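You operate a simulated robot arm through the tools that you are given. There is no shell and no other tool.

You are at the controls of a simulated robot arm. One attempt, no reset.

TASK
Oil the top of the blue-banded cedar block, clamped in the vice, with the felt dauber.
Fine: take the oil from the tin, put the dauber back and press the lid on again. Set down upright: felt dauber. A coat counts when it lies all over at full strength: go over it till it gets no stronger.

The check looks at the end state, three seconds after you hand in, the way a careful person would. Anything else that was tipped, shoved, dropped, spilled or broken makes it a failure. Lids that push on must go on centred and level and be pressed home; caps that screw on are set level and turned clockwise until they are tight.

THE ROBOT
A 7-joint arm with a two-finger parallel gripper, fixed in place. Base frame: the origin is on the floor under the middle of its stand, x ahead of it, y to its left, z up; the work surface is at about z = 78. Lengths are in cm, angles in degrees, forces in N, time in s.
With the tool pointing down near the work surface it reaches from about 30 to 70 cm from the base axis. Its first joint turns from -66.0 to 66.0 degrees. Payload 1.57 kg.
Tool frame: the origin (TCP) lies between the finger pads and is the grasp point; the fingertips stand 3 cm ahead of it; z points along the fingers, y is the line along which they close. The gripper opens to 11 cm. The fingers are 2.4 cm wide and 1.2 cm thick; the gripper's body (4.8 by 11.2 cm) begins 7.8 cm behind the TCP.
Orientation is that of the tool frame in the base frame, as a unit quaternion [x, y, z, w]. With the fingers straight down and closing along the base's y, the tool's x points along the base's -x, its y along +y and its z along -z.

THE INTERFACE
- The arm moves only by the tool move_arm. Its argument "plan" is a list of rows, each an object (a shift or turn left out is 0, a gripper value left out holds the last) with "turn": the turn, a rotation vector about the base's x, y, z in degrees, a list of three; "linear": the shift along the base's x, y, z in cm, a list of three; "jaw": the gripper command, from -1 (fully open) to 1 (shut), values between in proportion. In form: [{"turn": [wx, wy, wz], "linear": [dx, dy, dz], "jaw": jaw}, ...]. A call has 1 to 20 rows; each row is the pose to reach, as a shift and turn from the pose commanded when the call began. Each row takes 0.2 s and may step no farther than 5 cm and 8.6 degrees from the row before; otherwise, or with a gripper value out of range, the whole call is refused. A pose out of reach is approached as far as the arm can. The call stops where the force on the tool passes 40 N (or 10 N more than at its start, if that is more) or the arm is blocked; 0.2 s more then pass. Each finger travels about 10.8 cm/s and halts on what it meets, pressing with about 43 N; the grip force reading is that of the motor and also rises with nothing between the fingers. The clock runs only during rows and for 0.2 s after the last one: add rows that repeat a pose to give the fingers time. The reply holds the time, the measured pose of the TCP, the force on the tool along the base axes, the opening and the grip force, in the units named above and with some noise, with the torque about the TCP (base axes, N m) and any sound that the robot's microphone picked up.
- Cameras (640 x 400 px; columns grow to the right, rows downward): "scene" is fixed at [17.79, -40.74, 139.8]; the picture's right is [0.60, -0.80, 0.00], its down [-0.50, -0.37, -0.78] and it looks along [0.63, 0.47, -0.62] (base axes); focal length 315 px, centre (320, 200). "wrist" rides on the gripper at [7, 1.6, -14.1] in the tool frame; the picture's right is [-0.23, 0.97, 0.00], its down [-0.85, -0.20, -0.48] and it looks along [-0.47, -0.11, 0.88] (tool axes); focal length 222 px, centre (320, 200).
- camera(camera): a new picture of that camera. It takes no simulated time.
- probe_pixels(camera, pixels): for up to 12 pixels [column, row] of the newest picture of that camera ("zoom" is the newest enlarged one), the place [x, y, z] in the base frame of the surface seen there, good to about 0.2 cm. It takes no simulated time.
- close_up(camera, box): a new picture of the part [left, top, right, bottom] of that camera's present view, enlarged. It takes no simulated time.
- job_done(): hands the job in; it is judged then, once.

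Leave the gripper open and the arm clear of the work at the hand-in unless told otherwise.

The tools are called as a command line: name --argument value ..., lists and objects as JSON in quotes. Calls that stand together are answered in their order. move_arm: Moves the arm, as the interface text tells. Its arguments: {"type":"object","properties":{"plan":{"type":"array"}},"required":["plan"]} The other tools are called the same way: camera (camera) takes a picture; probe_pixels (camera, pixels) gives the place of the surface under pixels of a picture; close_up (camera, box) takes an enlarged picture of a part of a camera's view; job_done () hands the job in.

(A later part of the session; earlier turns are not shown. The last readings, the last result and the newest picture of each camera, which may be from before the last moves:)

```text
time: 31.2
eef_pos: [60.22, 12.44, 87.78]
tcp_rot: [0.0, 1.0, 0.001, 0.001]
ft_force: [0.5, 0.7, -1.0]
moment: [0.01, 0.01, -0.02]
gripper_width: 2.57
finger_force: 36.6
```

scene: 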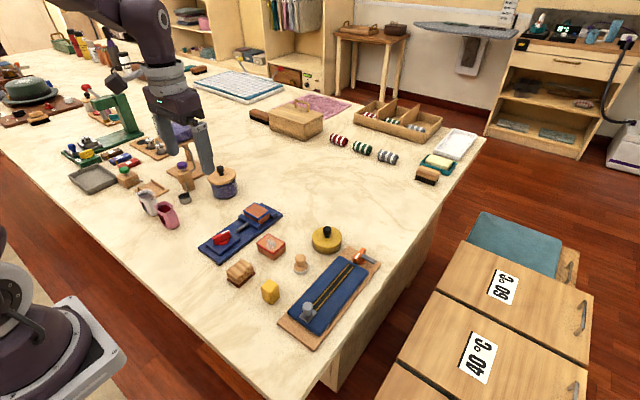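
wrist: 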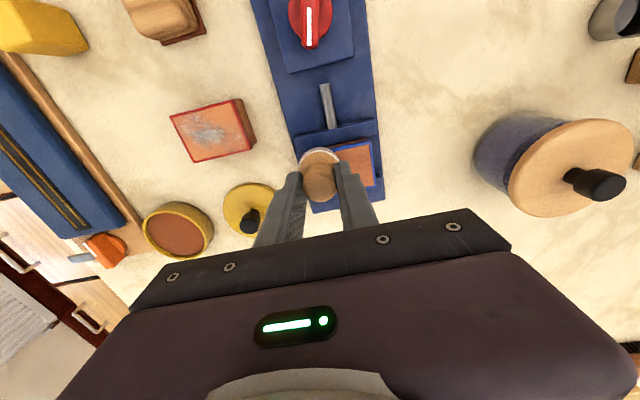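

move_arm --plan '[{"linear": [0, 0, -0.2], "jaw": 1}, {"linear": [0, 0, -0.4]}, {"linear": [0, 0, -0.5]}, {"linear": [0, 0, -0.5]}]'

```text
time: 32.2
eef_pos: [60.47, 12.46, 87.45]
tcp_rot: [0.0, 1.0, 0.0, 0.0]
ft_force: [0.0, -1.3, 0.9]
moment: [-0.05, -0.01, 0.01]
gripper_width: 2.56
finger_force: 36.9
```

Nearly touching (0.9 N). Lowering another 0.1 cm.

move_arm --plan '[{"linear": [0, 0, -0.05], "jaw": 1}, {"linear": [0, 0, -0.1]}, {"linear": [0, 0, -0.1]}]'

close_up --camera "scene" --box '[225, 185, 295, 240]'

```text
time: 33.0
eef_pos: [60.27, 12.29, 87.37]
tcp_rot: [0.0, 1.0, 0.0, -0.001]
ft_force: [0.4, -0.9, -0.1]
moment: [-0.04, 0.01, -0.01]
gripper_width: 2.56
finger_force: 36.7
```

```text
7.27 times, centred on (260, 212) of scene
```

zoom: 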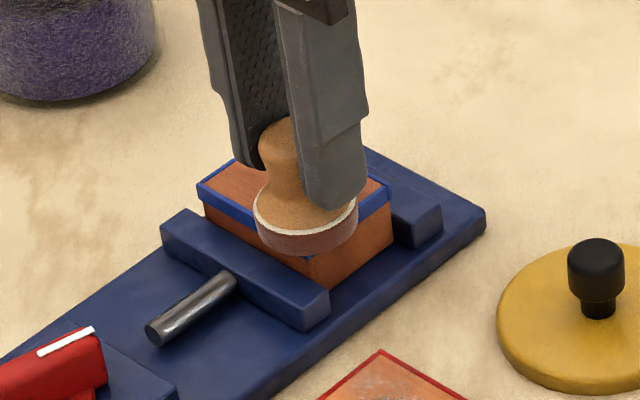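

Not pressing yet. Lower 0.1 more.

move_arm --plan '[{"linear": [0, 0, -0.05], "jaw": 1}, {"linear": [0, 0, -0.1]}, {"linear": [0, 0, -0.1]}]'

```text
time: 33.8
eef_pos: [60.41, 12.44, 87.19]
tcp_rot: [-0.001, 1.0, 0.0, 0.001]
ft_force: [-0.7, -1.3, 11.0]
moment: [-0.08, -0.01, 0.0]
gripper_width: 2.58
finger_force: 36.7
```

Contact at 11 N. I ease off 0.03 cm and sweep along +y 4.1 cm and back slowly at x≈60.3.

move_arm --plan '[{"linear": [0, 0, 0.03], "jaw": 1}, {"linear": [0, 0.5, 0.03]}, {"linear": [0, 1.1, 0.03]}, {"linear": [0, 1.7, 0.03]}, {"linear": [0, 2.3, 0.03]}, {"linear": [0, 2.9, 0.03]}, {"linear": [0, 3.5, 0.03]}, {"linear": [0, 4.1, 0.03]}, {"linear": [0, 4.1, 0.03]}]'

close_up --camera "scene" --box '[225, 185, 295, 240]'

```text
time: 35.8
eef_pos: [60.45, 16.46, 87.13]
tcp_rot: [0.001, 1.0, 0.001, 0.0]
ft_force: [-0.4, 0.3, 1.1]
moment: [0.02, 0.0, -0.01]
gripper_width: 2.55
finger_force: 36.7
```

```text
7.27 times, centred on (260, 212) of scene
```

zoom: 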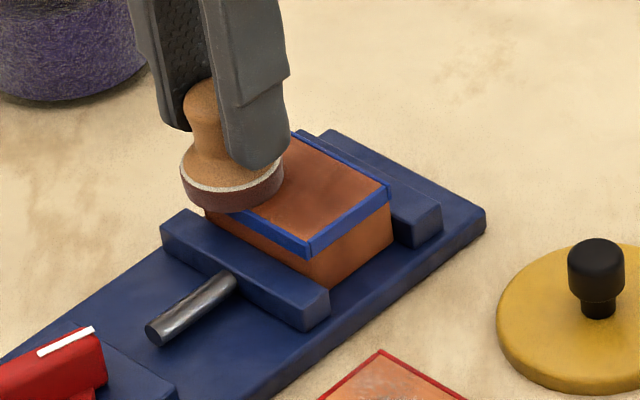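

The swept strip has darkened and looks shiny. Force is only 1.1 N here, so I press 0.07 further and sweep back, then next strip at x+1.1.

move_arm --plan '[{"linear": [0, 0, -0.07], "jaw": 1}, {"linear": [0, -0.6, -0.07]}, {"linear": [0, -1.2, -0.07]}, {"linear": [0, -1.8, -0.07]}, {"linear": [0, -2.4, -0.07]}, {"linear": [0, -3.0, -0.07]}, {"linear": [0, -3.6, -0.07]}, {"linear": [0, -4.1, -0.07]}, {"linear": [0, -4.1, -0.07]}]'

close_up --camera "scene" --box '[225, 185, 295, 240]'

```text
time: 37.8
eef_pos: [60.25, 12.14, 87.05]
tcp_rot: [0.0, 1.0, 0.0, -0.001]
ft_force: [0.1, 0.5, -0.5]
moment: [-0.06, -0.01, 0.0]
gripper_width: 2.58
finger_force: 36.5
```

```text
7.27 times, centred on (260, 212) of scene
```

zoom: 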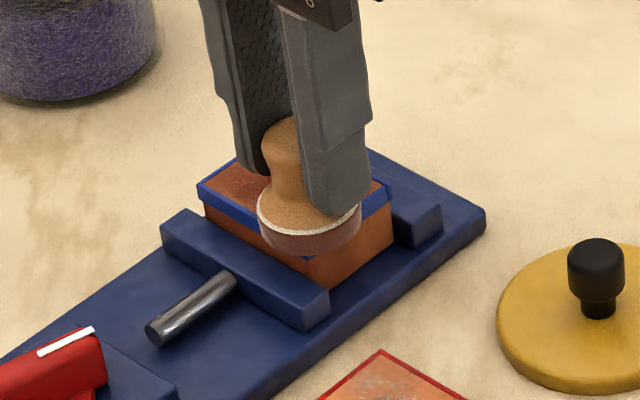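

Force reads near zero now although I am slightly lower. I'll press down in small steps and read again.

move_arm --plan '[{"linear": [0, 0.2, -0.05], "jaw": 1}, {"linear": [0, 0.2, -0.1]}, {"linear": [0, 0.2, -0.1]}]'

camera --camera "wrist"

close_up --camera "scene" --box '[240, 190, 285, 225]'

```text
time: 38.6
eef_pos: [60.34, 12.4, 86.94]
tcp_rot: [0.0, 1.0, 0.0, 0.0]
ft_force: [-0.6, -2.1, 4.0]
moment: [-0.03, 0.05, -0.03]
gripper_width: 2.57
finger_force: 37.0
```

```text
taken
```

wrist: 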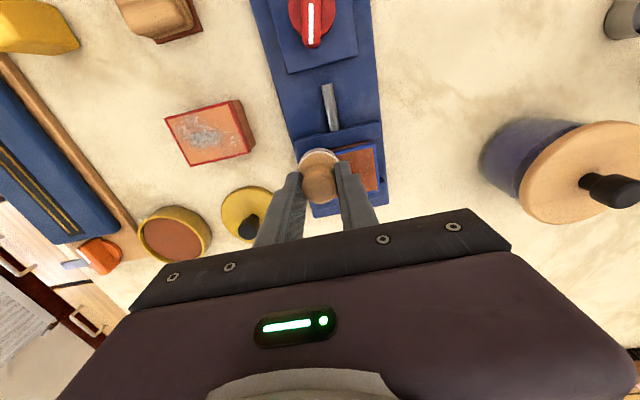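

```text
11.43 times, centred on (262, 208) of scene
```

zoom: 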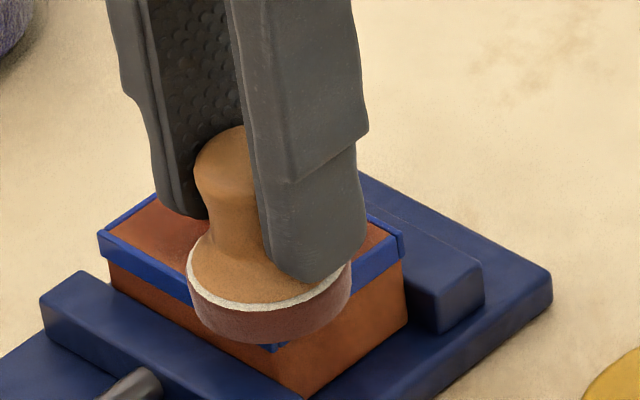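

4 N now; the dauber may have settled slightly in the grip. I move to the block's middle strip (x≈61.3), where the felt is fully supported, and sweep there.

move_arm --plan '[{"linear": [0.3, 0.5, 0.02], "jaw": 1}, {"linear": [0.7, 1.0, 0.02]}, {"linear": [1.1, 1.6, 0.02]}, {"linear": [1.1, 2.2, 0.02]}, {"linear": [1.1, 2.8, 0.02]}, {"linear": [1.1, 3.3, 0.02]}, {"linear": [1.1, 3.8, 0.02]}, {"linear": [1.1, 3.8, 0.02]}]'

close_up --camera "scene" --box '[235, 185, 285, 225]'

```text
time: 40.4
eef_pos: [61.22, 16.37, 86.98]
tcp_rot: [-0.001, 1.0, 0.0, 0.0]
ft_force: [1.0, 0.0, 1.1]
moment: [0.02, 0.02, -0.02]
gripper_width: 2.57
finger_force: 36.8
```

```text
10.00 times, centred on (260, 205) of scene
```

zoom: 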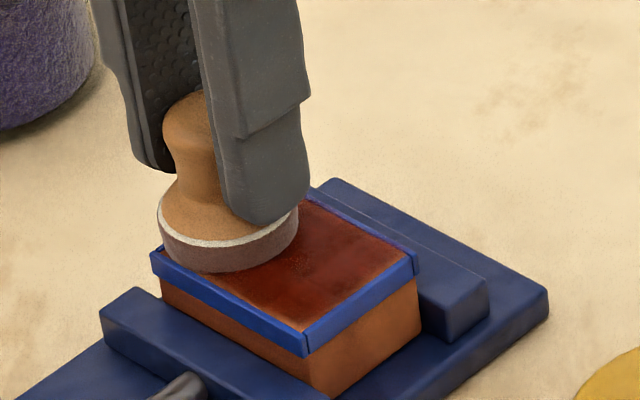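

The coat is showing dark red in the middle and paler at the edges. Now the far strip at x≈62.4, sweeping back along −y, slightly lower.

move_arm --plan '[{"linear": [0.3, 0, -0.03], "jaw": 1}, {"linear": [0.7, 0.1, -0.05]}, {"linear": [1.1, 0.15, -0.05]}, {"linear": [1.1, -0.5, -0.05]}, {"linear": [1.1, -1.1, -0.05]}, {"linear": [1.1, -1.7, -0.05]}, {"linear": [1.1, -2.3, -0.05]}, {"linear": [1.1, -2.9, -0.05]}, {"linear": [1.1, -3.5, -0.05]}, {"linear": [1.1, -4.0, -0.05]}, {"linear": [1.1, -4.0, -0.05]}]'

close_up --camera "scene" --box '[235, 185, 285, 225]'

```text
time: 42.8
eef_pos: [62.4, 12.34, 87.01]
tcp_rot: [0.0, 1.0, 0.001, 0.0]
ft_force: [0.2, 0.2, 0.2]
moment: [-0.03, 0.0, 0.0]
gripper_width: 2.56
finger_force: 36.9
```

```text
10.00 times, centred on (260, 205) of scene
```

zoom: 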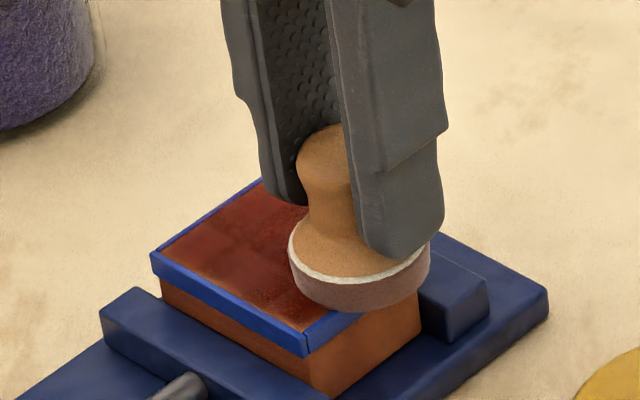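

I lift 5 cm to look at the whole top.

move_arm --plan '[{"linear": [0, 0, 1], "jaw": 1}, {"linear": [0, 0, 3]}, {"linear": [0, 0, 5]}, {"linear": [0, 0, 5]}]'

close_up --camera "scene" --box '[235, 185, 285, 225]'

close_up --camera "wrist" --box '[270, 90, 400, 220]'

close_up --camera "scene" --box '[235, 155, 305, 215]'

```text
time: 43.8
eef_pos: [62.46, 12.51, 92.14]
tcp_rot: [0.0, 1.0, 0.0, 0.001]
ft_force: [0.5, -0.4, 0.3]
moment: [-0.01, -0.01, -0.01]
gripper_width: 2.54
finger_force: 37.0
```

```text
10.00 times, centred on (260, 205) of scene
```

zoom: 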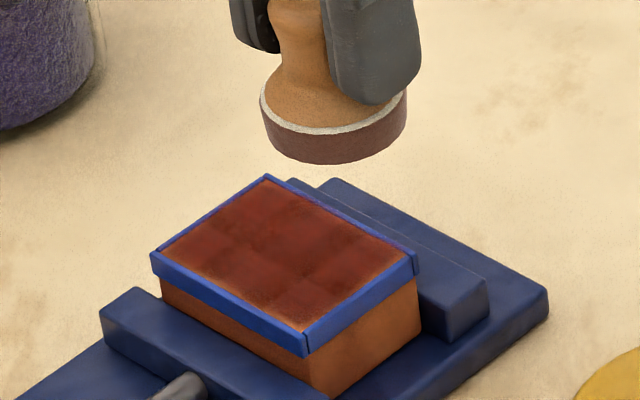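

```text
3.08 times, centred on (335, 155) of wrist
```

zoom: 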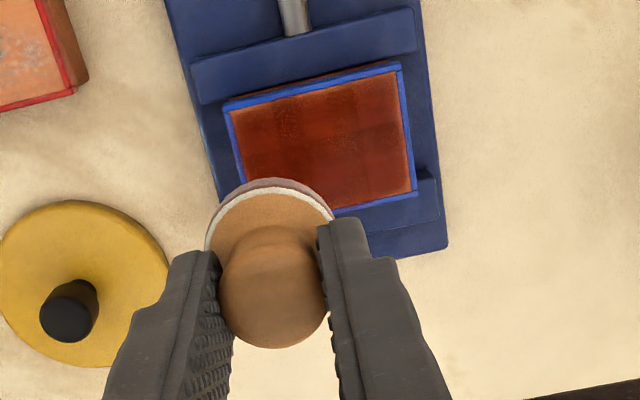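

```text
6.67 times, centred on (270, 185) of scene
```

zoom: 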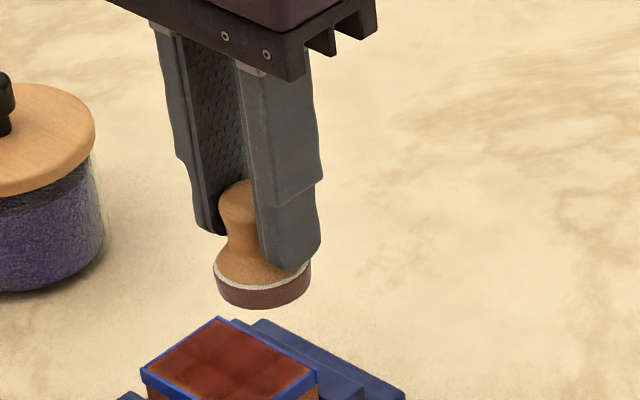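

The top is coated dark red but slightly patchy, paler at the edges and near corner. The felt is still wet. I lower at the block's centre to find the contact height afresh.

move_arm --plan '[{"linear": [-1.1, 1.9, 0], "jaw": 1}, {"linear": [-1.1, 1.9, -2.5]}, {"linear": [-1.1, 1.9, -4.5]}, {"linear": [-1.1, 1.9, -4.9]}, {"linear": [-1.1, 1.9, -4.95]}, {"linear": [-1.1, 1.9, -5.0]}, {"linear": [-1.1, 1.9, -5.0]}]'

```text
time: 45.4
eef_pos: [61.47, 14.32, 86.9]
tcp_rot: [0.0, 1.0, 0.0, 0.001]
ft_force: [0.6, -1.8, 8.9]
moment: [-0.03, -0.06, -0.03]
gripper_width: 2.56
finger_force: 36.4
```

8.9 N with the felt fully supported at the centre. Now a fuller pass: far strip (x≈62.5), then the middle strip, with more overlap of the ends.

move_arm --plan '[{"linear": [0.3, 0.7, -0.02], "jaw": 1}, {"linear": [0.6, 1.4, -0.02]}, {"linear": [0.9, 2.0, -0.02]}, {"linear": [1.2, 2.4, -0.02]}, {"linear": [1.2, 1.7, -0.03]}, {"linear": [1.2, 1.0, -0.03]}, {"linear": [1.2, 0.3, -0.03]}, {"linear": [1.2, -0.4, -0.03]}, {"linear": [1.2, -1.1, -0.03]}, {"linear": [1.2, -1.8, -0.03]}, {"linear": [1.2, -2.4, -0.03]}, {"linear": [0.6, -2.4, -0.03]}, {"linear": [0, -2.4, -0.03]}, {"linear": [0, -1.7, -0.03]}, {"linear": [0, -1.0, -0.03]}, {"linear": [0, -0.3, -0.03]}, {"linear": [0, 0.4, -0.03]}, {"linear": [0, 1.1, -0.03]}, {"linear": [0, 1.8, -0.03]}, {"linear": [0, 2.4, -0.03]}]'

close_up --camera "scene" --box '[235, 185, 285, 225]'

```text
time: 49.6
eef_pos: [61.34, 16.71, 86.86]
tcp_rot: [0.0, 1.0, -0.001, -0.001]
ft_force: [0.5, -0.4, 1.2]
moment: [-0.05, 0.0, -0.02]
gripper_width: 2.55
finger_force: 36.7
```

```text
10.00 times, centred on (260, 205) of scene
```

zoom: 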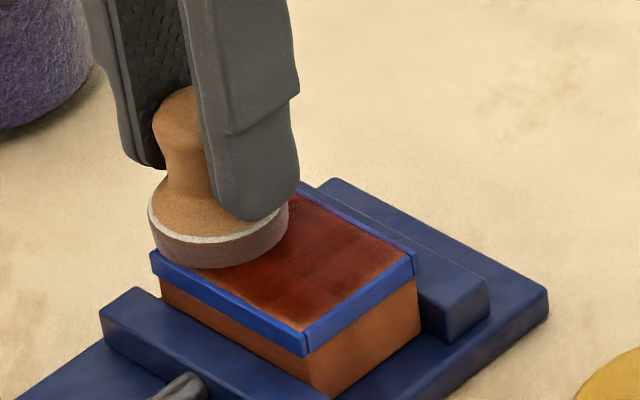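

Now the near strip (x≈60.1), sweeping towards −y and back.

move_arm --plan '[{"linear": [-0.6, 0, -0.02], "jaw": 1}, {"linear": [-1.2, 0, -0.02]}, {"linear": [-1.3, -0.7, -0.03]}, {"linear": [-1.3, -1.4, -0.03]}, {"linear": [-1.3, -2.1, -0.03]}, {"linear": [-1.3, -2.8, -0.03]}, {"linear": [-1.3, -3.5, -0.03]}, {"linear": [-1.3, -4.2, -0.03]}, {"linear": [-1.3, -4.9, -0.03]}, {"linear": [-1.3, -4.9, -0.03]}, {"linear": [-1.0, -4.2, -0.03]}, {"linear": [-1.0, -3.5, -0.03]}, {"linear": [-1.0, -2.8, -0.03]}, {"linear": [-1.0, -2.4, -0.03]}]'

move_arm --plan '[{"linear": [0, 0, 1], "jaw": 1}, {"linear": [0, 0, 3]}, {"linear": [0, 0, 6]}, {"linear": [0, -2, 7]}, {"linear": [0, -2, 7]}]'

close_up --camera "scene" --box '[235, 185, 285, 225]'

close_up --camera "wrist" --box '[270, 90, 400, 220]'

```text
time: 52.6
eef_pos: [60.12, 14.34, 87.11]
tcp_rot: [0.0, 1.0, 0.001, 0.0]
ft_force: [-0.6, 0.3, -1.2]
moment: [0.0, -0.01, -0.02]
gripper_width: 2.56
finger_force: 37.3
```

```text
time: 53.8
eef_pos: [60.27, 12.13, 93.92]
tcp_rot: [0.001, 1.0, 0.001, 0.0]
ft_force: [-0.7, -0.4, -0.5]
moment: [-0.01, -0.02, 0.01]
gripper_width: 2.51
finger_force: 36.7
```

```text
10.00 times, centred on (260, 205) of scene
```

zoom: 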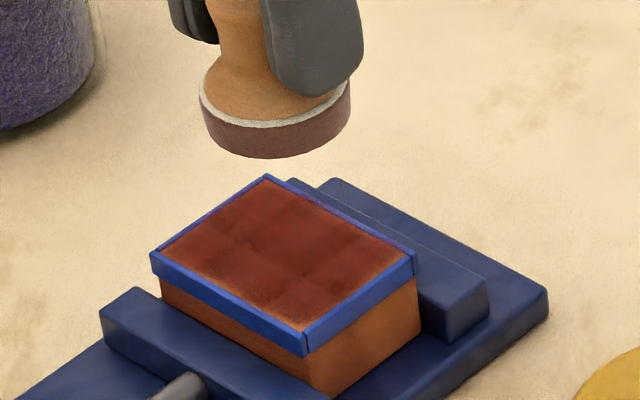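

```text
3.08 times, centred on (335, 155) of wrist
```

zoom: 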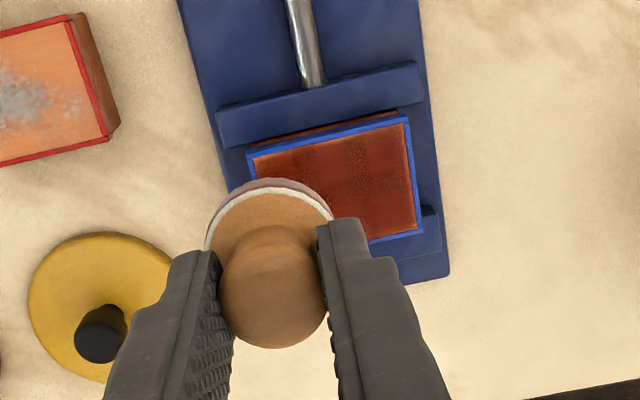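

Still slightly uneven with paler edges, and contact was light at times. I'll take more oil: back over to the tin centre at safe height.

move_arm --plan '[{"linear": [1, -3.3, 0], "jaw": 1}, {"linear": [2, -6.6, -1]}, {"linear": [3, -10, -2]}, {"linear": [4, -13.3, -2]}, {"linear": [5, -16.6, -2]}, {"linear": [5.68, -19.24, -2]}, {"linear": [5.68, -19.24, -2]}, {"linear": [5.68, -19.24, -4.5]}, {"linear": [5.68, -19.24, -7.0]}, {"linear": [5.68, -19.24, -8.2]}, {"linear": [5.68, -19.24, -8.2]}]'

close_up --camera "scene" --box '[290, 200, 360, 260]'

```text
time: 56.2
eef_pos: [65.98, -6.86, 85.78]
tcp_rot: [0.0, 1.0, 0.0, 0.0]
ft_force: [-0.2, -0.6, -0.5]
moment: [0.0, -0.02, 0.02]
gripper_width: 2.59
finger_force: 36.7
```

```text
6.67 times, centred on (325, 230) of scene
```

zoom: 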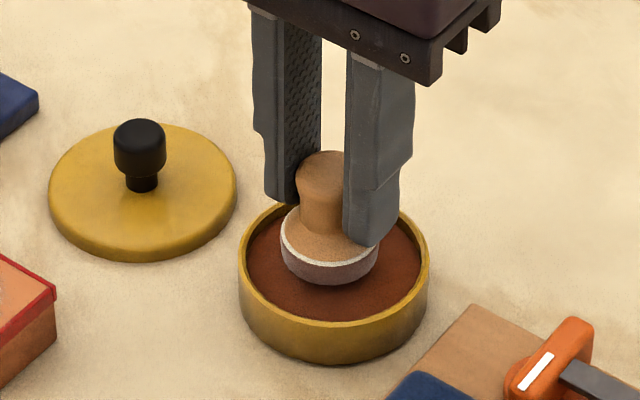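

The felt has become paler, so it does need more oil. Lowering into the fill in small steps.

move_arm --plan '[{"linear": [0, 0, -0.5], "jaw": 1}, {"linear": [0, 0, -0.8]}, {"linear": [0, 0, -1.0]}, {"linear": [0, 0, -1.1]}, {"linear": [0, 0, -1.1]}]'

```text
time: 57.4
eef_pos: [66.0, -6.97, 84.73]
tcp_rot: [0.0, 1.0, 0.0, 0.002]
ft_force: [-5.0, 3.3, 27.3]
moment: [0.11, 0.28, -0.06]
gripper_width: 2.57
finger_force: 37.6
```

27 N is firmer than needed; I ease up 0.08 cm, hold briefly, then lift 1.5 cm to look.

move_arm --plan '[{"linear": [0, 0, 0.08], "jaw": 1}, {"linear": [0, 0, 0.08]}, {"linear": [0, 0, 0.08]}, {"linear": [0, 0, 0.08]}, {"linear": [0, 0, 0.6]}, {"linear": [0, 0, 1.2]}, {"linear": [0, 0, 1.8]}, {"linear": [0, 0, 1.8]}]'

close_up --camera "scene" --box '[290, 200, 360, 260]'

```text
time: 59.2
eef_pos: [66.02, -6.88, 86.25]
tcp_rot: [0.0, 1.0, 0.0, -0.001]
ft_force: [-0.4, 0.2, -0.3]
moment: [0.01, 0.0, -0.05]
gripper_width: 2.6
finger_force: 37.0
```

```text
6.67 times, centred on (325, 230) of scene
```

zoom: 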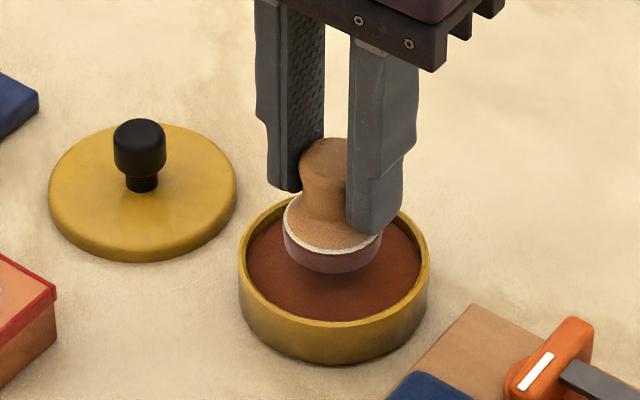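

Felt is dark and loaded again. Back to the block, arriving at its centre and lowering in small steps.

move_arm --plan '[{"linear": [0, 0, 3], "jaw": 1}, {"linear": [0, 0, 5.5]}, {"linear": [-1, 3.5, 5.5]}, {"linear": [-1.7, 7, 5.5]}, {"linear": [-2.4, 10.5, 5.5]}, {"linear": [-3.1, 14, 5.5]}, {"linear": [-3.9, 17.5, 5.5]}, {"linear": [-4.68, 21.24, 5.5]}, {"linear": [-4.68, 21.24, 5.5]}, {"linear": [-4.68, 21.24, 3.0]}, {"linear": [-4.68, 21.24, 1.2]}, {"linear": [-4.68, 21.24, 0.7]}, {"linear": [-4.68, 21.24, 0.6]}, {"linear": [-4.68, 21.24, 0.53]}, {"linear": [-4.68, 21.24, 0.53]}]'

```text
time: 62.4
eef_pos: [61.28, 14.3, 86.96]
tcp_rot: [0.0, 1.0, 0.001, 0.002]
ft_force: [-4.1, 3.8, 29.8]
moment: [0.13, 0.17, -0.04]
gripper_width: 2.59
finger_force: 36.5
```

29.8 N at the centre: the felt sits flat and firm now. I ease up 0.07 cm and sweep the middle strip in +y only, then check the force.

move_arm --plan '[{"linear": [0, 0, 0.07], "jaw": 1}, {"linear": [0, 0.6, 0.07]}, {"linear": [0, 1.2, 0.07]}, {"linear": [0, 1.8, 0.07]}, {"linear": [0, 2.3, 0.07]}]'

```text
time: 63.6
eef_pos: [61.47, 16.47, 86.97]
tcp_rot: [0.0, 1.0, -0.001, 0.001]
ft_force: [0.3, -10.0, 28.1]
moment: [-0.55, -0.21, -0.05]
gripper_width: 2.57
finger_force: 37.1
```

Still 28 N with drag; I ease up 0.1 more and sweep back along the middle strip.

move_arm --plan '[{"linear": [0, 0, 0.08], "jaw": 1}, {"linear": [0, -0.6, 0.1]}, {"linear": [0, -1.2, 0.1]}, {"linear": [0, -1.8, 0.1]}, {"linear": [0, -2.4, 0.1]}]'

close_up --camera "scene" --box '[235, 185, 285, 225]'

```text
time: 64.8
eef_pos: [61.4, 14.08, 87.06]
tcp_rot: [0.0, 1.0, 0.0, -0.001]
ft_force: [-1.0, 3.4, 6.8]
moment: [0.15, -0.01, 0.03]
gripper_width: 2.57
finger_force: 36.8
```

```text
10.00 times, centred on (260, 205) of scene
```

zoom: 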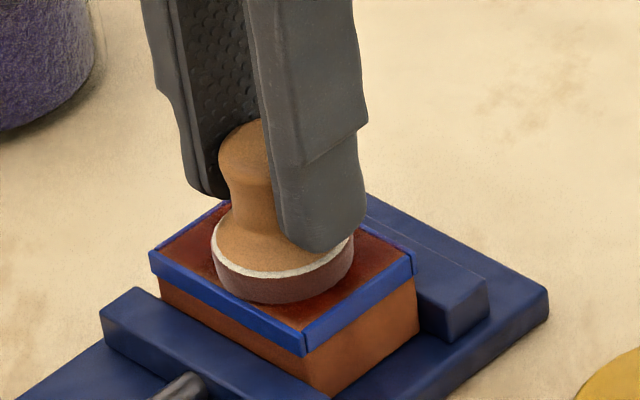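

6.8 N, good. I go on: end of the middle strip, then hop to the far strip (x≈62.5) and sweep it fully in +y.

move_arm --plan '[{"linear": [0, -0.6, 0], "jaw": 1}, {"linear": [0, -1.2, 0]}, {"linear": [0, -1.8, 0]}, {"linear": [0, -2.3, 0]}, {"linear": [0.6, -2.3, 0.25]}, {"linear": [1.2, -2.2, 0.25]}, {"linear": [1.2, -2.2, 0]}, {"linear": [1.2, -1.6, -0.02]}, {"linear": [1.2, -1.0, -0.02]}, {"linear": [1.2, -0.4, -0.02]}, {"linear": [1.2, 0.2, -0.02]}]'

```text
time: 67.2
eef_pos: [62.39, 14.37, 87.15]
tcp_rot: [0.0, 1.0, 0.0, 0.0]
ft_force: [-0.3, -0.3, 0.3]
moment: [-0.02, 0.01, 0.02]
gripper_width: 2.56
finger_force: 36.8
```

Contact lost here (0.3 N). I press down in 0.05 steps while moving slowly along the far strip.

move_arm --plan '[{"linear": [0, 0.2, -0.05], "jaw": 1}, {"linear": [0, 0.4, -0.1]}, {"linear": [0, 0.6, -0.13]}, {"linear": [0, 0.8, -0.13]}]'

```text
time: 68.2
eef_pos: [62.61, 15.08, 87.05]
tcp_rot: [0.0, 1.0, 0.0, 0.0]
ft_force: [-0.2, -1.3, 3.9]
moment: [-0.1, -0.05, -0.02]
gripper_width: 2.55
finger_force: 36.6
```

3.9 N. A touch lower, and sweep the far strip end to end.

move_arm --plan '[{"linear": [0, 0.6, -0.05], "jaw": 1}, {"linear": [0, 1.2, -0.05]}, {"linear": [0, 1.6, -0.05]}, {"linear": [0, 1.0, -0.05]}, {"linear": [0, 0.4, -0.05]}, {"linear": [0, -0.2, -0.05]}, {"linear": [0, -0.8, -0.05]}]'

```text
time: 69.8
eef_pos: [62.61, 14.44, 87.0]
tcp_rot: [0.0, 1.0, 0.002, 0.001]
ft_force: [-0.6, 5.3, 12.4]
moment: [0.18, 0.03, -0.02]
gripper_width: 2.58
finger_force: 36.7
```

12.4 N while moving, good contact. On to the −y end, then hop to the near strip.

move_arm --plan '[{"linear": [0, -0.6, 0], "jaw": 1}, {"linear": [0, -1.2, 0]}, {"linear": [0, -1.8, 0]}, {"linear": [0, -2.3, 0]}, {"linear": [0, -2.3, 0]}]'

close_up --camera "scene" --box '[235, 185, 285, 225]'

```text
time: 71.0
eef_pos: [62.56, 12.03, 87.05]
tcp_rot: [0.001, 1.0, 0.0, 0.001]
ft_force: [-1.0, 5.5, 16.2]
moment: [0.34, 0.04, 0.02]
gripper_width: 2.57
finger_force: 37.1
```

```text
10.00 times, centred on (260, 205) of scene
```

zoom: 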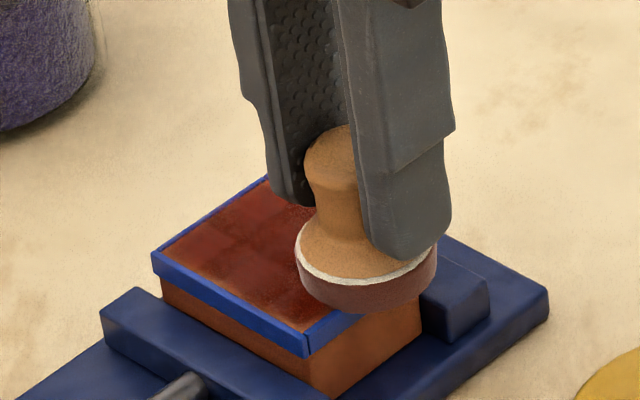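

Good contact at 16 N. Now hop to the near strip x≈60.1 and sweep +y with reading.

move_arm --plan '[{"linear": [0, 0.1, 0.5], "jaw": 1}, {"linear": [-1.2, 0.2, 0.5]}, {"linear": [-2.4, 0.2, 0.5]}, {"linear": [-2.4, 0.2, 0.2]}, {"linear": [-2.4, 0.1, 0.03]}, {"linear": [-2.4, 0.1, 0.0]}, {"linear": [-2.4, 0.6, 0.0]}, {"linear": [-2.4, 1.2, 0.0]}]'

```text
time: 72.8
eef_pos: [60.24, 12.93, 86.94]
tcp_rot: [0.001, 1.0, 0.0, 0.002]
ft_force: [2.8, -13.3, 30.3]
moment: [-0.48, -0.18, -0.03]
gripper_width: 2.59
finger_force: 36.9
```

30 N is too firm; ease up 0.12 and continue the near strip in +y.

move_arm --plan '[{"linear": [0, 0, 0.1], "jaw": 1}, {"linear": [0, 0.5, 0.12]}, {"linear": [0, 1.1, 0.12]}, {"linear": [0, 1.7, 0.12]}, {"linear": [0, 2.3, 0.12]}]'

```text
time: 74.0
eef_pos: [60.1, 15.6, 86.87]
tcp_rot: [0.0, 1.0, 0.001, 0.001]
ft_force: [-0.3, -2.8, 9.1]
moment: [-0.13, -0.08, -0.03]
gripper_width: 2.58
finger_force: 37.3
```

9 N. Finish to the +y end and sweep all the way back.

move_arm --plan '[{"linear": [0, 0.6, 0], "jaw": 1}, {"linear": [0, 1.15, 0]}, {"linear": [0, 0.6, -0.02]}, {"linear": [0, 0, -0.02]}, {"linear": [0, -0.6, -0.02]}, {"linear": [0, -1.2, -0.02]}, {"linear": [0, -1.8, -0.02]}, {"linear": [0, -2.4, -0.02]}, {"linear": [0, -3.0, -0.02]}, {"linear": [0, -3.55, -0.02]}]'

move_arm --plan '[{"linear": [0, 0, 1], "jaw": 1}, {"linear": [0, 0, 4]}, {"linear": [0, 0, 7]}, {"linear": [0, -2, 7]}, {"linear": [0, -2, 7]}]'

close_up --camera "scene" --box '[235, 185, 285, 225]'

close_up --camera "wrist" --box '[270, 90, 400, 220]'

```text
time: 76.2
eef_pos: [60.15, 11.93, 87.03]
tcp_rot: [0.001, 1.0, 0.0, 0.0]
ft_force: [0.5, -1.1, -0.2]
moment: [0.01, -0.04, 0.02]
gripper_width: 2.58
finger_force: 36.8
```

```text
time: 77.4
eef_pos: [60.04, 9.85, 94.08]
tcp_rot: [0.0, 1.0, 0.0, -0.001]
ft_force: [-0.4, 0.1, 0.4]
moment: [-0.03, -0.01, -0.03]
gripper_width: 2.56
finger_force: 36.6
```

```text
10.00 times, centred on (260, 205) of scene
```

zoom: 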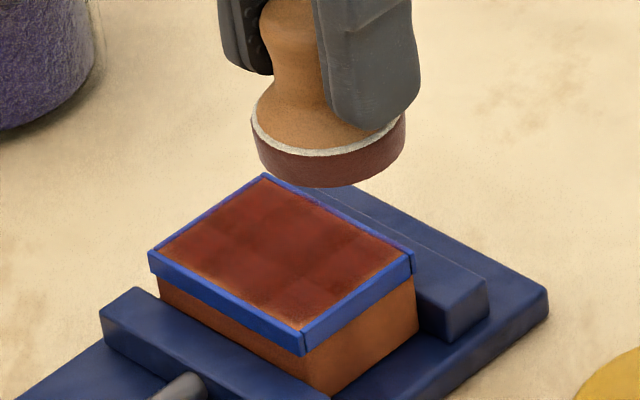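

```text
3.08 times, centred on (335, 155) of wrist
```

zoom: 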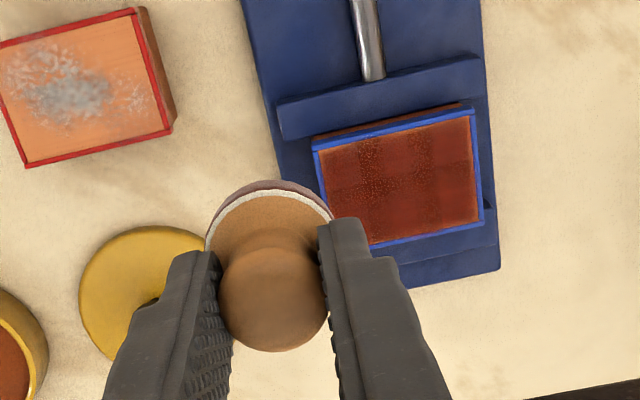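

The block's coat is deepening; I want a clear view from above. I move the arm back (toward the base) so that the wrist camera sees the whole top without the dauber in front.

move_arm --plan '[{"linear": [-2.5, 1, 0.5], "jaw": 1}, {"linear": [-5, 2, 1]}, {"linear": [-7.5, 3, 1.5]}, {"linear": [-10, 4, 2]}, {"linear": [-10, 4, 2]}]'

camera --camera "wrist"

close_up --camera "scene" --box '[240, 195, 280, 227]'

```text
time: 78.6
eef_pos: [50.05, 13.88, 96.08]
tcp_rot: [0.0, 1.0, 0.0, 0.001]
ft_force: [0.0, -0.8, 0.1]
moment: [0.0, 0.0, 0.0]
gripper_width: 2.6
finger_force: 36.9
```

```text
taken
```

wrist: 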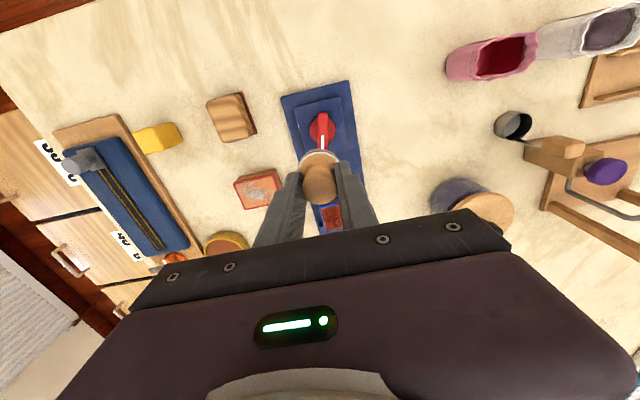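

```text
12.50 times, centred on (260, 211) of scene
```

zoom: 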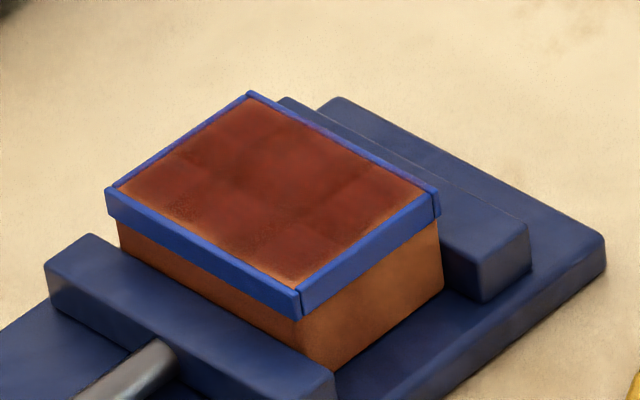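

Clear view: the coat is strong in the middle, somewhat paler along the near (x≈59.2) and right (y≈11.5) edges. I probe the block's corners to make sure it hasn't shifted and to plan edge passes.

probe_pixels --camera "zoom" --pixels '[[249, 95], [109, 192], [299, 292], [437, 193], [118, 187], [297, 286], [428, 192], [250, 99], [275, 190], [320, 345], [380, 235], [220, 260]]'

```text
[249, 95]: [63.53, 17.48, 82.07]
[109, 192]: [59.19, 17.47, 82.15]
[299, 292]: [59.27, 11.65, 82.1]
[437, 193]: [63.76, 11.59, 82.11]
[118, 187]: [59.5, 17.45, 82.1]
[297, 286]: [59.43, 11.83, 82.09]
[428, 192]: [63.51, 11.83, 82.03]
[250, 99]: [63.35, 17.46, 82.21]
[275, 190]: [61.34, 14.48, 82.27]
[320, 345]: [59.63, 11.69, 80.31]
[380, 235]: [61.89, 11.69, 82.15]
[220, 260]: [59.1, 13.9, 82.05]
```

The block is at x 59.2–63.7, y 11.6–17.5 (moved at most 0.1–0.2 along y, still clamped). I check the felt's colour now.

close_up --camera "scene" --box '[180, 150, 260, 220]'

close_up --camera "wrist" --box '[280, 130, 370, 240]'

```text
5.71 times, centred on (220, 185) of scene
```

zoom: 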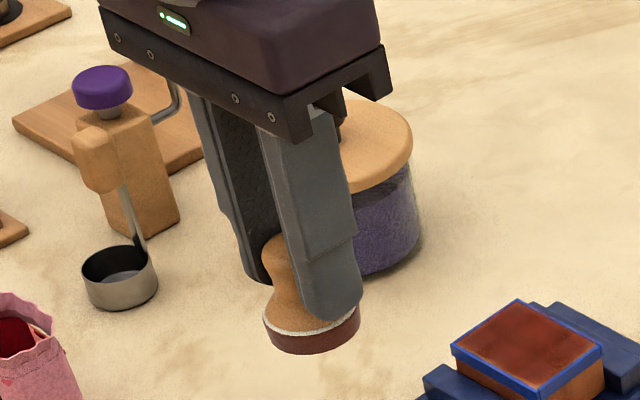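

```text
3.64 times, centred on (325, 185) of wrist
```

zoom: 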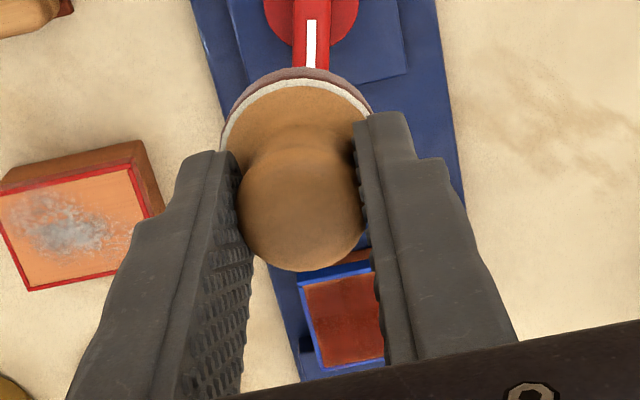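

The felt is still dark with oil. Another round: back over the block's centre, lowering gently to find light contact.

move_arm --plan '[{"linear": [2.5, 0, -1], "jaw": 1}, {"linear": [5, 0.1, -2]}, {"linear": [8, 0.3, -3]}, {"linear": [11.35, 0.5, -4]}, {"linear": [11.35, 0.5, -4]}, {"linear": [11.35, 0.5, -6.5]}, {"linear": [11.35, 0.5, -8.3]}, {"linear": [11.35, 0.5, -8.7]}, {"linear": [11.35, 0.5, -8.85]}, {"linear": [11.35, 0.5, -8.9]}, {"linear": [11.35, 0.5, -8.9]}]'

```text
time: 81.0
eef_pos: [61.38, 14.44, 87.15]
tcp_rot: [0.001, 1.0, 0.0, 0.0]
ft_force: [0.3, -0.4, -0.3]
moment: [0.01, -0.01, -0.01]
gripper_width: 2.58
finger_force: 37.5
```

move_arm --plan '[{"linear": [0, 0, -0.05], "jaw": 1}, {"linear": [0, 0, -0.1]}, {"linear": [0, 0, -0.13]}, {"linear": [0, 0, -0.13]}]'

```text
time: 82.0
eef_pos: [61.51, 14.41, 86.97]
tcp_rot: [0.0, 1.0, 0.0, 0.0]
ft_force: [-0.1, -0.3, -0.2]
moment: [0.01, 0.02, 0.01]
gripper_width: 2.57
finger_force: 37.5
```

Not touching yet; down another 0.08 in small steps.

move_arm --plan '[{"linear": [0, 0, -0.04], "jaw": 1}, {"linear": [0, 0, -0.08]}, {"linear": [0, 0, -0.08]}]'

```text
time: 82.8
eef_pos: [61.44, 14.54, 86.8]
tcp_rot: [0.0, 1.0, 0.0, 0.0]
ft_force: [-2.4, 0.4, 9.3]
moment: [0.01, 0.11, -0.01]
gripper_width: 2.57
finger_force: 37.2
```

9.3 N at the centre. I sweep the middle strip +y then −y, reading the force in the middle.

move_arm --plan '[{"linear": [0, 0.6, 0], "jaw": 1}, {"linear": [0, 1.2, 0]}, {"linear": [0, 1.8, 0]}, {"linear": [0, 2.4, 0]}, {"linear": [0, 1.8, 0]}, {"linear": [0, 1.2, 0]}, {"linear": [0, 0.6, 0]}, {"linear": [0, 0, 0]}]'

```text
time: 84.6
eef_pos: [61.56, 14.71, 86.87]
tcp_rot: [0.001, 1.0, 0.0, 0.0]
ft_force: [-0.4, 5.7, 11.9]
moment: [0.28, 0.02, 0.0]
gripper_width: 2.6
finger_force: 36.9
```

Good, 12 N. Continue to the −y end, hop to the far edge strip (x≈62.85) and sweep +y.

move_arm --plan '[{"linear": [0, -0.6, 0], "jaw": 1}, {"linear": [0, -1.2, 0]}, {"linear": [0, -1.8, 0]}, {"linear": [0, -2.4, 0.02]}, {"linear": [0.5, -2.3, 0.3]}, {"linear": [1.4, -2.3, 0.3]}, {"linear": [1.4, -2.3, 0.05]}, {"linear": [1.4, -1.7, 0.02]}, {"linear": [1.4, -1.1, 0.02]}, {"linear": [1.4, -0.5, 0.02]}, {"linear": [1.4, 0.1, 0.02]}]'

```text
time: 87.0
eef_pos: [62.84, 14.71, 86.98]
tcp_rot: [0.0, 1.0, 0.0, 0.0]
ft_force: [-0.4, -0.4, 0.3]
moment: [0.0, 0.0, 0.03]
gripper_width: 2.58
finger_force: 37.2
```

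Very light here; I press 0.08 lower and work the far strip both ways.

move_arm --plan '[{"linear": [0, 0.3, -0.05], "jaw": 1}, {"linear": [0, 0.7, -0.08]}, {"linear": [0, 1.3, -0.08]}, {"linear": [0, 1.9, -0.08]}, {"linear": [0, 2.4, -0.08]}, {"linear": [0, 1.8, -0.08]}, {"linear": [0, 1.2, -0.08]}, {"linear": [0, 0.6, -0.08]}, {"linear": [0, 0, -0.08]}]'

```text
time: 89.0
eef_pos: [62.83, 14.68, 86.87]
tcp_rot: [0.0, 1.0, 0.0, 0.0]
ft_force: [-0.8, 7.8, 21.4]
moment: [0.31, 0.06, 0.03]
gripper_width: 2.57
finger_force: 37.0
```

21 N; ease 0.06 and finish to the −y end, then hop to the near-edge strip (x≈60.05).

move_arm --plan '[{"linear": [0, 0, 0.06], "jaw": 1}, {"linear": [0, -0.6, 0.06]}, {"linear": [0, -1.2, 0.06]}, {"linear": [0, -1.8, 0.06]}, {"linear": [0, -2.4, 0.06]}, {"linear": [-0.5, -2.4, 0.4]}, {"linear": [-1.7, -2.4, 0.4]}, {"linear": [-2.8, -2.4, 0.4]}, {"linear": [-2.8, -2.4, 0.15]}, {"linear": [-2.8, -2.4, 0.08]}, {"linear": [-2.8, -1.8, 0.08]}, {"linear": [-2.8, -1.2, 0.08]}]'

close_up --camera "scene" --box '[235, 185, 285, 225]'

```text
time: 91.6
eef_pos: [60.15, 13.48, 86.91]
tcp_rot: [0.0, 1.0, 0.0, 0.0]
ft_force: [0.4, 0.7, -0.6]
moment: [-0.02, -0.01, 0.03]
gripper_width: 2.54
finger_force: 37.1
```

```text
10.00 times, centred on (260, 205) of scene
```

zoom: 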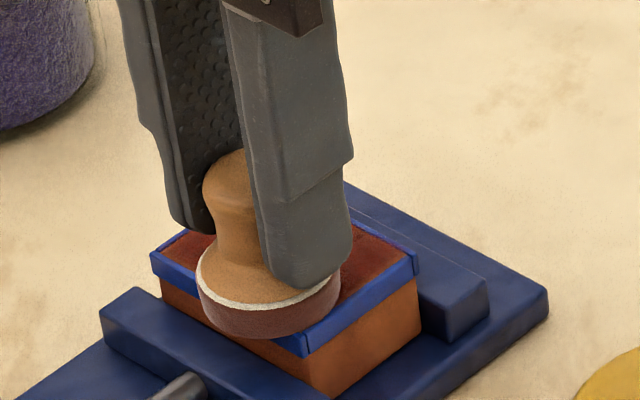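

No contact force here; press 0.1 lower and sweep to the −y end, then +y along the near edge.

move_arm --plan '[{"linear": [0, 0, -0.05], "jaw": 1}, {"linear": [0, -0.3, -0.1]}, {"linear": [0, -0.7, -0.1]}, {"linear": [0, -1.2, -0.1]}, {"linear": [0, -0.6, -0.1]}, {"linear": [0, 0, -0.1]}]'

```text
time: 93.0
eef_pos: [60.03, 13.44, 86.94]
tcp_rot: [-0.001, 1.0, 0.0, 0.0]
ft_force: [0.4, -1.9, 4.6]
moment: [-0.1, -0.05, -0.03]
gripper_width: 2.58
finger_force: 36.7
```

4.6 N. Sweep the near strip to the +y end and back.

move_arm --plan '[{"linear": [0, 0.6, -0.03], "jaw": 1}, {"linear": [0, 1.2, -0.03]}, {"linear": [0, 1.8, -0.03]}, {"linear": [0, 2.4, -0.03]}, {"linear": [0, 3.0, -0.03]}, {"linear": [0, 3.5, -0.03]}, {"linear": [0, 2.9, -0.03]}, {"linear": [0, 2.3, -0.03]}, {"linear": [0, 1.7, -0.03]}, {"linear": [0, 1.1, -0.03]}]'

```text
time: 95.2
eef_pos: [60.02, 14.54, 86.66]
tcp_rot: [0.0, 1.0, 0.001, 0.001]
ft_force: [1.1, 11.0, 29.1]
moment: [0.48, -0.21, 0.06]
gripper_width: 2.58
finger_force: 37.2
```

29 N, ease 0.1 and finish towards the −y end, then lift off and look.

move_arm --plan '[{"linear": [0, 0, 0.08], "jaw": 1}, {"linear": [0, -0.6, 0.08]}, {"linear": [0, -1.2, 0.08]}, {"linear": [0, -1.8, 0.08]}, {"linear": [0, -2.4, 0.08]}, {"linear": [0, -2.4, 1]}, {"linear": [0, -2.4, 4]}, {"linear": [0, -2.4, 7]}, {"linear": [-3, -1, 8]}, {"linear": [-6.5, 0, 9]}, {"linear": [-10, 0, 9]}, {"linear": [-10, 0, 9]}]'

close_up --camera "scene" --box '[240, 195, 280, 227]'

close_up --camera "scene" --box '[180, 150, 260, 220]'

```text
time: 97.8
eef_pos: [49.93, 14.64, 95.71]
tcp_rot: [-0.001, 1.0, 0.0, 0.0]
ft_force: [0.0, -0.1, -0.1]
moment: [-0.02, 0.01, -0.04]
gripper_width: 2.56
finger_force: 37.2
```

```text
12.50 times, centred on (260, 211) of scene
```

zoom: 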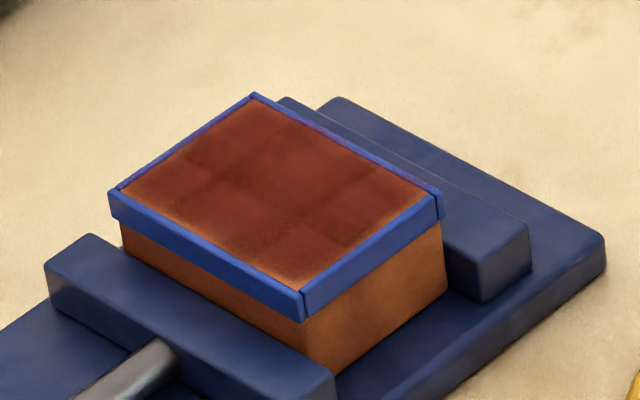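

```text
5.71 times, centred on (220, 185) of scene
```

zoom: 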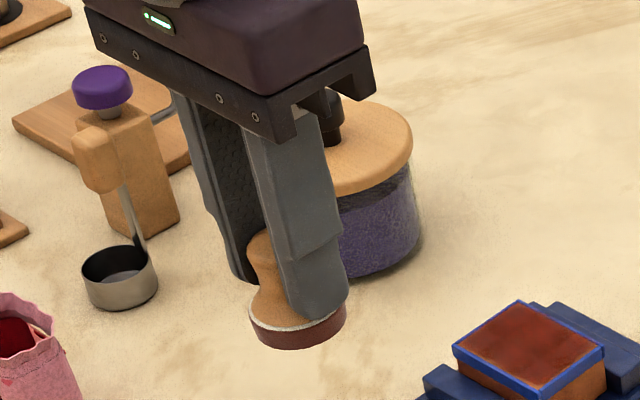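

The coat is now nearly even, edges improved. I'll do a final round with fresh oil to make sure it can't get stronger. Moving over the tin again.

move_arm --plan '[{"linear": [2, -2.7, -0.5], "jaw": 1}, {"linear": [4, -5.4, -1]}, {"linear": [6, -8.1, -1.5]}, {"linear": [8, -10.8, -2]}, {"linear": [10, -13.5, -2.5]}, {"linear": [12, -16.2, -3]}, {"linear": [14, -18.9, -3.5]}, {"linear": [15.93, -21.49, -3.9]}, {"linear": [15.93, -21.49, -3.9]}, {"linear": [15.93, -21.49, -6.5]}, {"linear": [15.93, -21.49, -9]}, {"linear": [15.93, -21.49, -10.1]}, {"linear": [15.93, -21.49, -10.1]}]'

close_up --camera "scene" --box '[290, 200, 360, 260]'

```text
time: 100.6
eef_pos: [65.93, -6.93, 85.44]
tcp_rot: [-0.001, 1.0, -0.001, 0.0]
ft_force: [-0.3, 0.2, 0.3]
moment: [-0.02, 0.02, -0.02]
gripper_width: 2.56
finger_force: 37.0
```

```text
6.67 times, centred on (325, 230) of scene
```

zoom: 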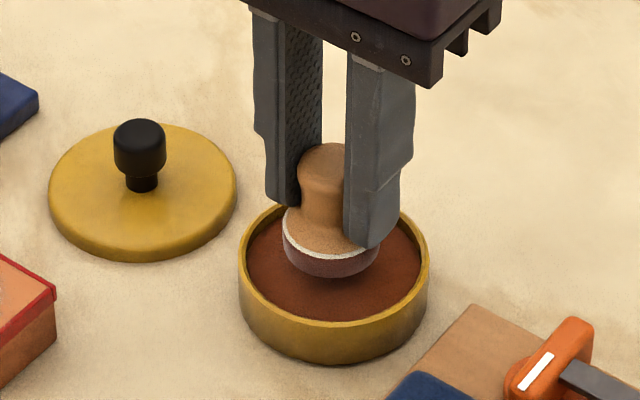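

Lowering into the fill in small steps.

move_arm --plan '[{"linear": [0, 0, -0.4], "jaw": 1}, {"linear": [0, 0, -0.7]}, {"linear": [0, 0, -0.85]}, {"linear": [0, 0, -0.92]}, {"linear": [0, 0, -0.92]}]'

```text
time: 101.8
eef_pos: [65.97, -6.96, 84.89]
tcp_rot: [0.0, 1.0, 0.0, 0.0]
ft_force: [-0.9, -0.3, -0.1]
moment: [0.03, 0.0, 0.02]
gripper_width: 2.56
finger_force: 37.5
```

move_arm --plan '[{"linear": [0, 0, -0.06], "jaw": 1}, {"linear": [0, 0, -0.12]}, {"linear": [0, 0, -0.18]}, {"linear": [0, 0, -0.18]}]'

```text
time: 102.8
eef_pos: [65.96, -6.96, 84.64]
tcp_rot: [0.0, 1.0, 0.001, 0.0]
ft_force: [0.4, 0.3, 0.9]
moment: [-0.02, 0.01, -0.01]
gripper_width: 2.57
finger_force: 37.3
```

Just about touching. 0.1 lower.

move_arm --plan '[{"linear": [0, 0, -0.05], "jaw": 1}, {"linear": [0, 0, -0.1]}, {"linear": [0, 0, -0.1]}, {"linear": [0, 0, -0.1]}]'

```text
time: 103.8
eef_pos: [65.86, -7.01, 84.54]
tcp_rot: [0.0, 1.0, 0.001, 0.0]
ft_force: [0.1, -1.0, 0.3]
moment: [-0.01, 0.0, 0.0]
gripper_width: 2.59
finger_force: 37.2
```

close_up --camera "scene" --box '[300, 210, 350, 255]'

close_up --camera "wrist" --box '[260, 100, 390, 230]'

```text
8.89 times, centred on (325, 232) of scene
```

zoom: 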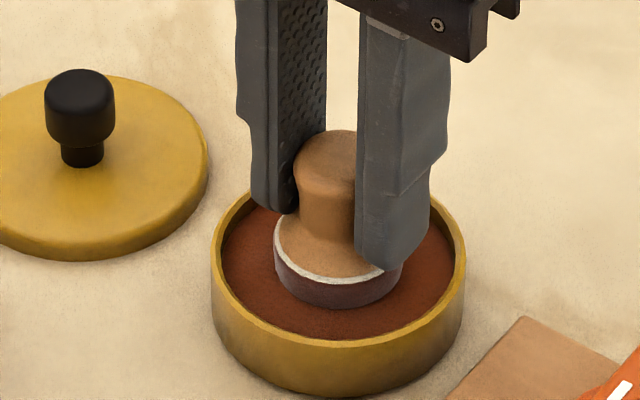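

```text
3.08 times, centred on (325, 165) of wrist
```

zoom: 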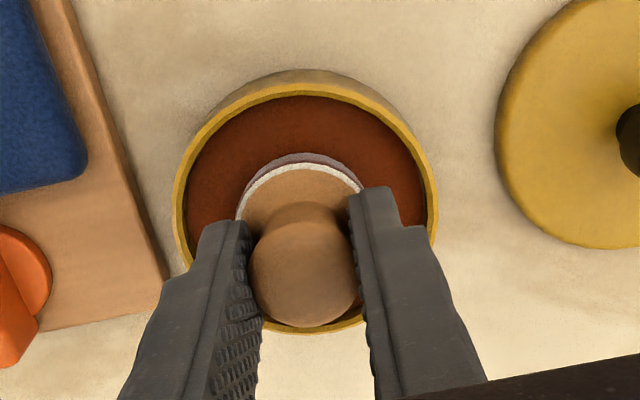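

The felt looks to be at the fill's surface and is darker. I press another 0.1 to make sure.

move_arm --plan '[{"linear": [0, 0, -0.05], "jaw": 1}, {"linear": [0, 0, -0.1]}, {"linear": [0, 0, -0.1]}, {"linear": [0, 0, -0.1]}]'

```text
time: 104.8
eef_pos: [65.97, -6.94, 84.46]
tcp_rot: [0.0, 1.0, 0.0, 0.0]
ft_force: [-0.1, -0.6, -0.7]
moment: [0.0, -0.03, 0.02]
gripper_width: 2.55
finger_force: 36.8
```

No force still. I probe the dauber's head and felt to see whether it has slid up in the grip.

close_up --camera "scene" --box '[300, 210, 350, 255]'

probe_pixels --camera "zoom" --pixels '[[335, 145], [335, 160], [325, 200], [335, 262], [335, 277], [335, 290], [335, 300], [335, 312], [282, 265], [395, 280], [280, 300], [400, 310]]'

close_up --camera "wrist" --box '[260, 100, 390, 230]'

probe_pixels --camera "zoom" --pixels '[[305, 265], [305, 240], [305, 310], [270, 265], [340, 265], [300, 180], [300, 170], [300, 158], [255, 195], [345, 185], [300, 120], [220, 170]]'

```text
8.89 times, centred on (325, 232) of scene
```

zoom: 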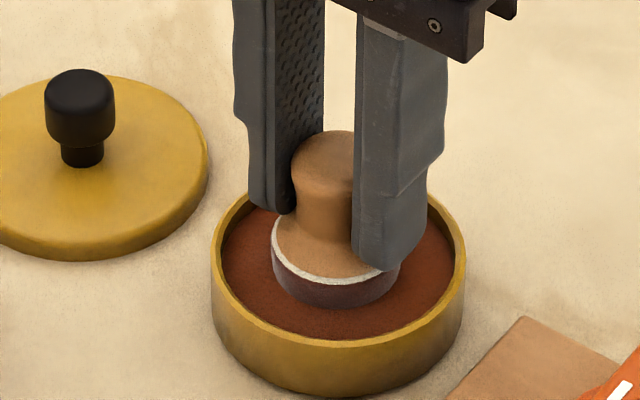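

```text
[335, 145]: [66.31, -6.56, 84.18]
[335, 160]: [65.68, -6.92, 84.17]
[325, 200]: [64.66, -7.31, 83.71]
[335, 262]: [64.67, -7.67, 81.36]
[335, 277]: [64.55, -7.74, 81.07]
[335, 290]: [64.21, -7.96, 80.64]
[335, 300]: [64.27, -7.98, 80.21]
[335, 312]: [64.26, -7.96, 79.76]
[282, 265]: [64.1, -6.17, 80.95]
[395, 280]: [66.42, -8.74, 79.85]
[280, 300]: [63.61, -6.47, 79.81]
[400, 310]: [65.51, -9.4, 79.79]
```

```text
3.08 times, centred on (325, 165) of wrist
```

zoom: 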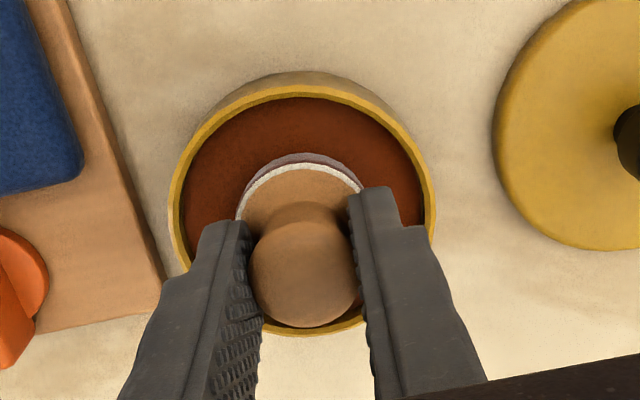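

```text
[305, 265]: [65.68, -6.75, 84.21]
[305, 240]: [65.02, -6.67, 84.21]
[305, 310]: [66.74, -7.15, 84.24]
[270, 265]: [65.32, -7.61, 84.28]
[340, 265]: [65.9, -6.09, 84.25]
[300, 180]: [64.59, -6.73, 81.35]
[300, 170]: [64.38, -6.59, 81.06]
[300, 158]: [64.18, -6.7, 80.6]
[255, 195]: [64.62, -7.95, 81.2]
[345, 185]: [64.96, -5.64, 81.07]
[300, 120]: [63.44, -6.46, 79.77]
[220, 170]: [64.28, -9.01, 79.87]
```

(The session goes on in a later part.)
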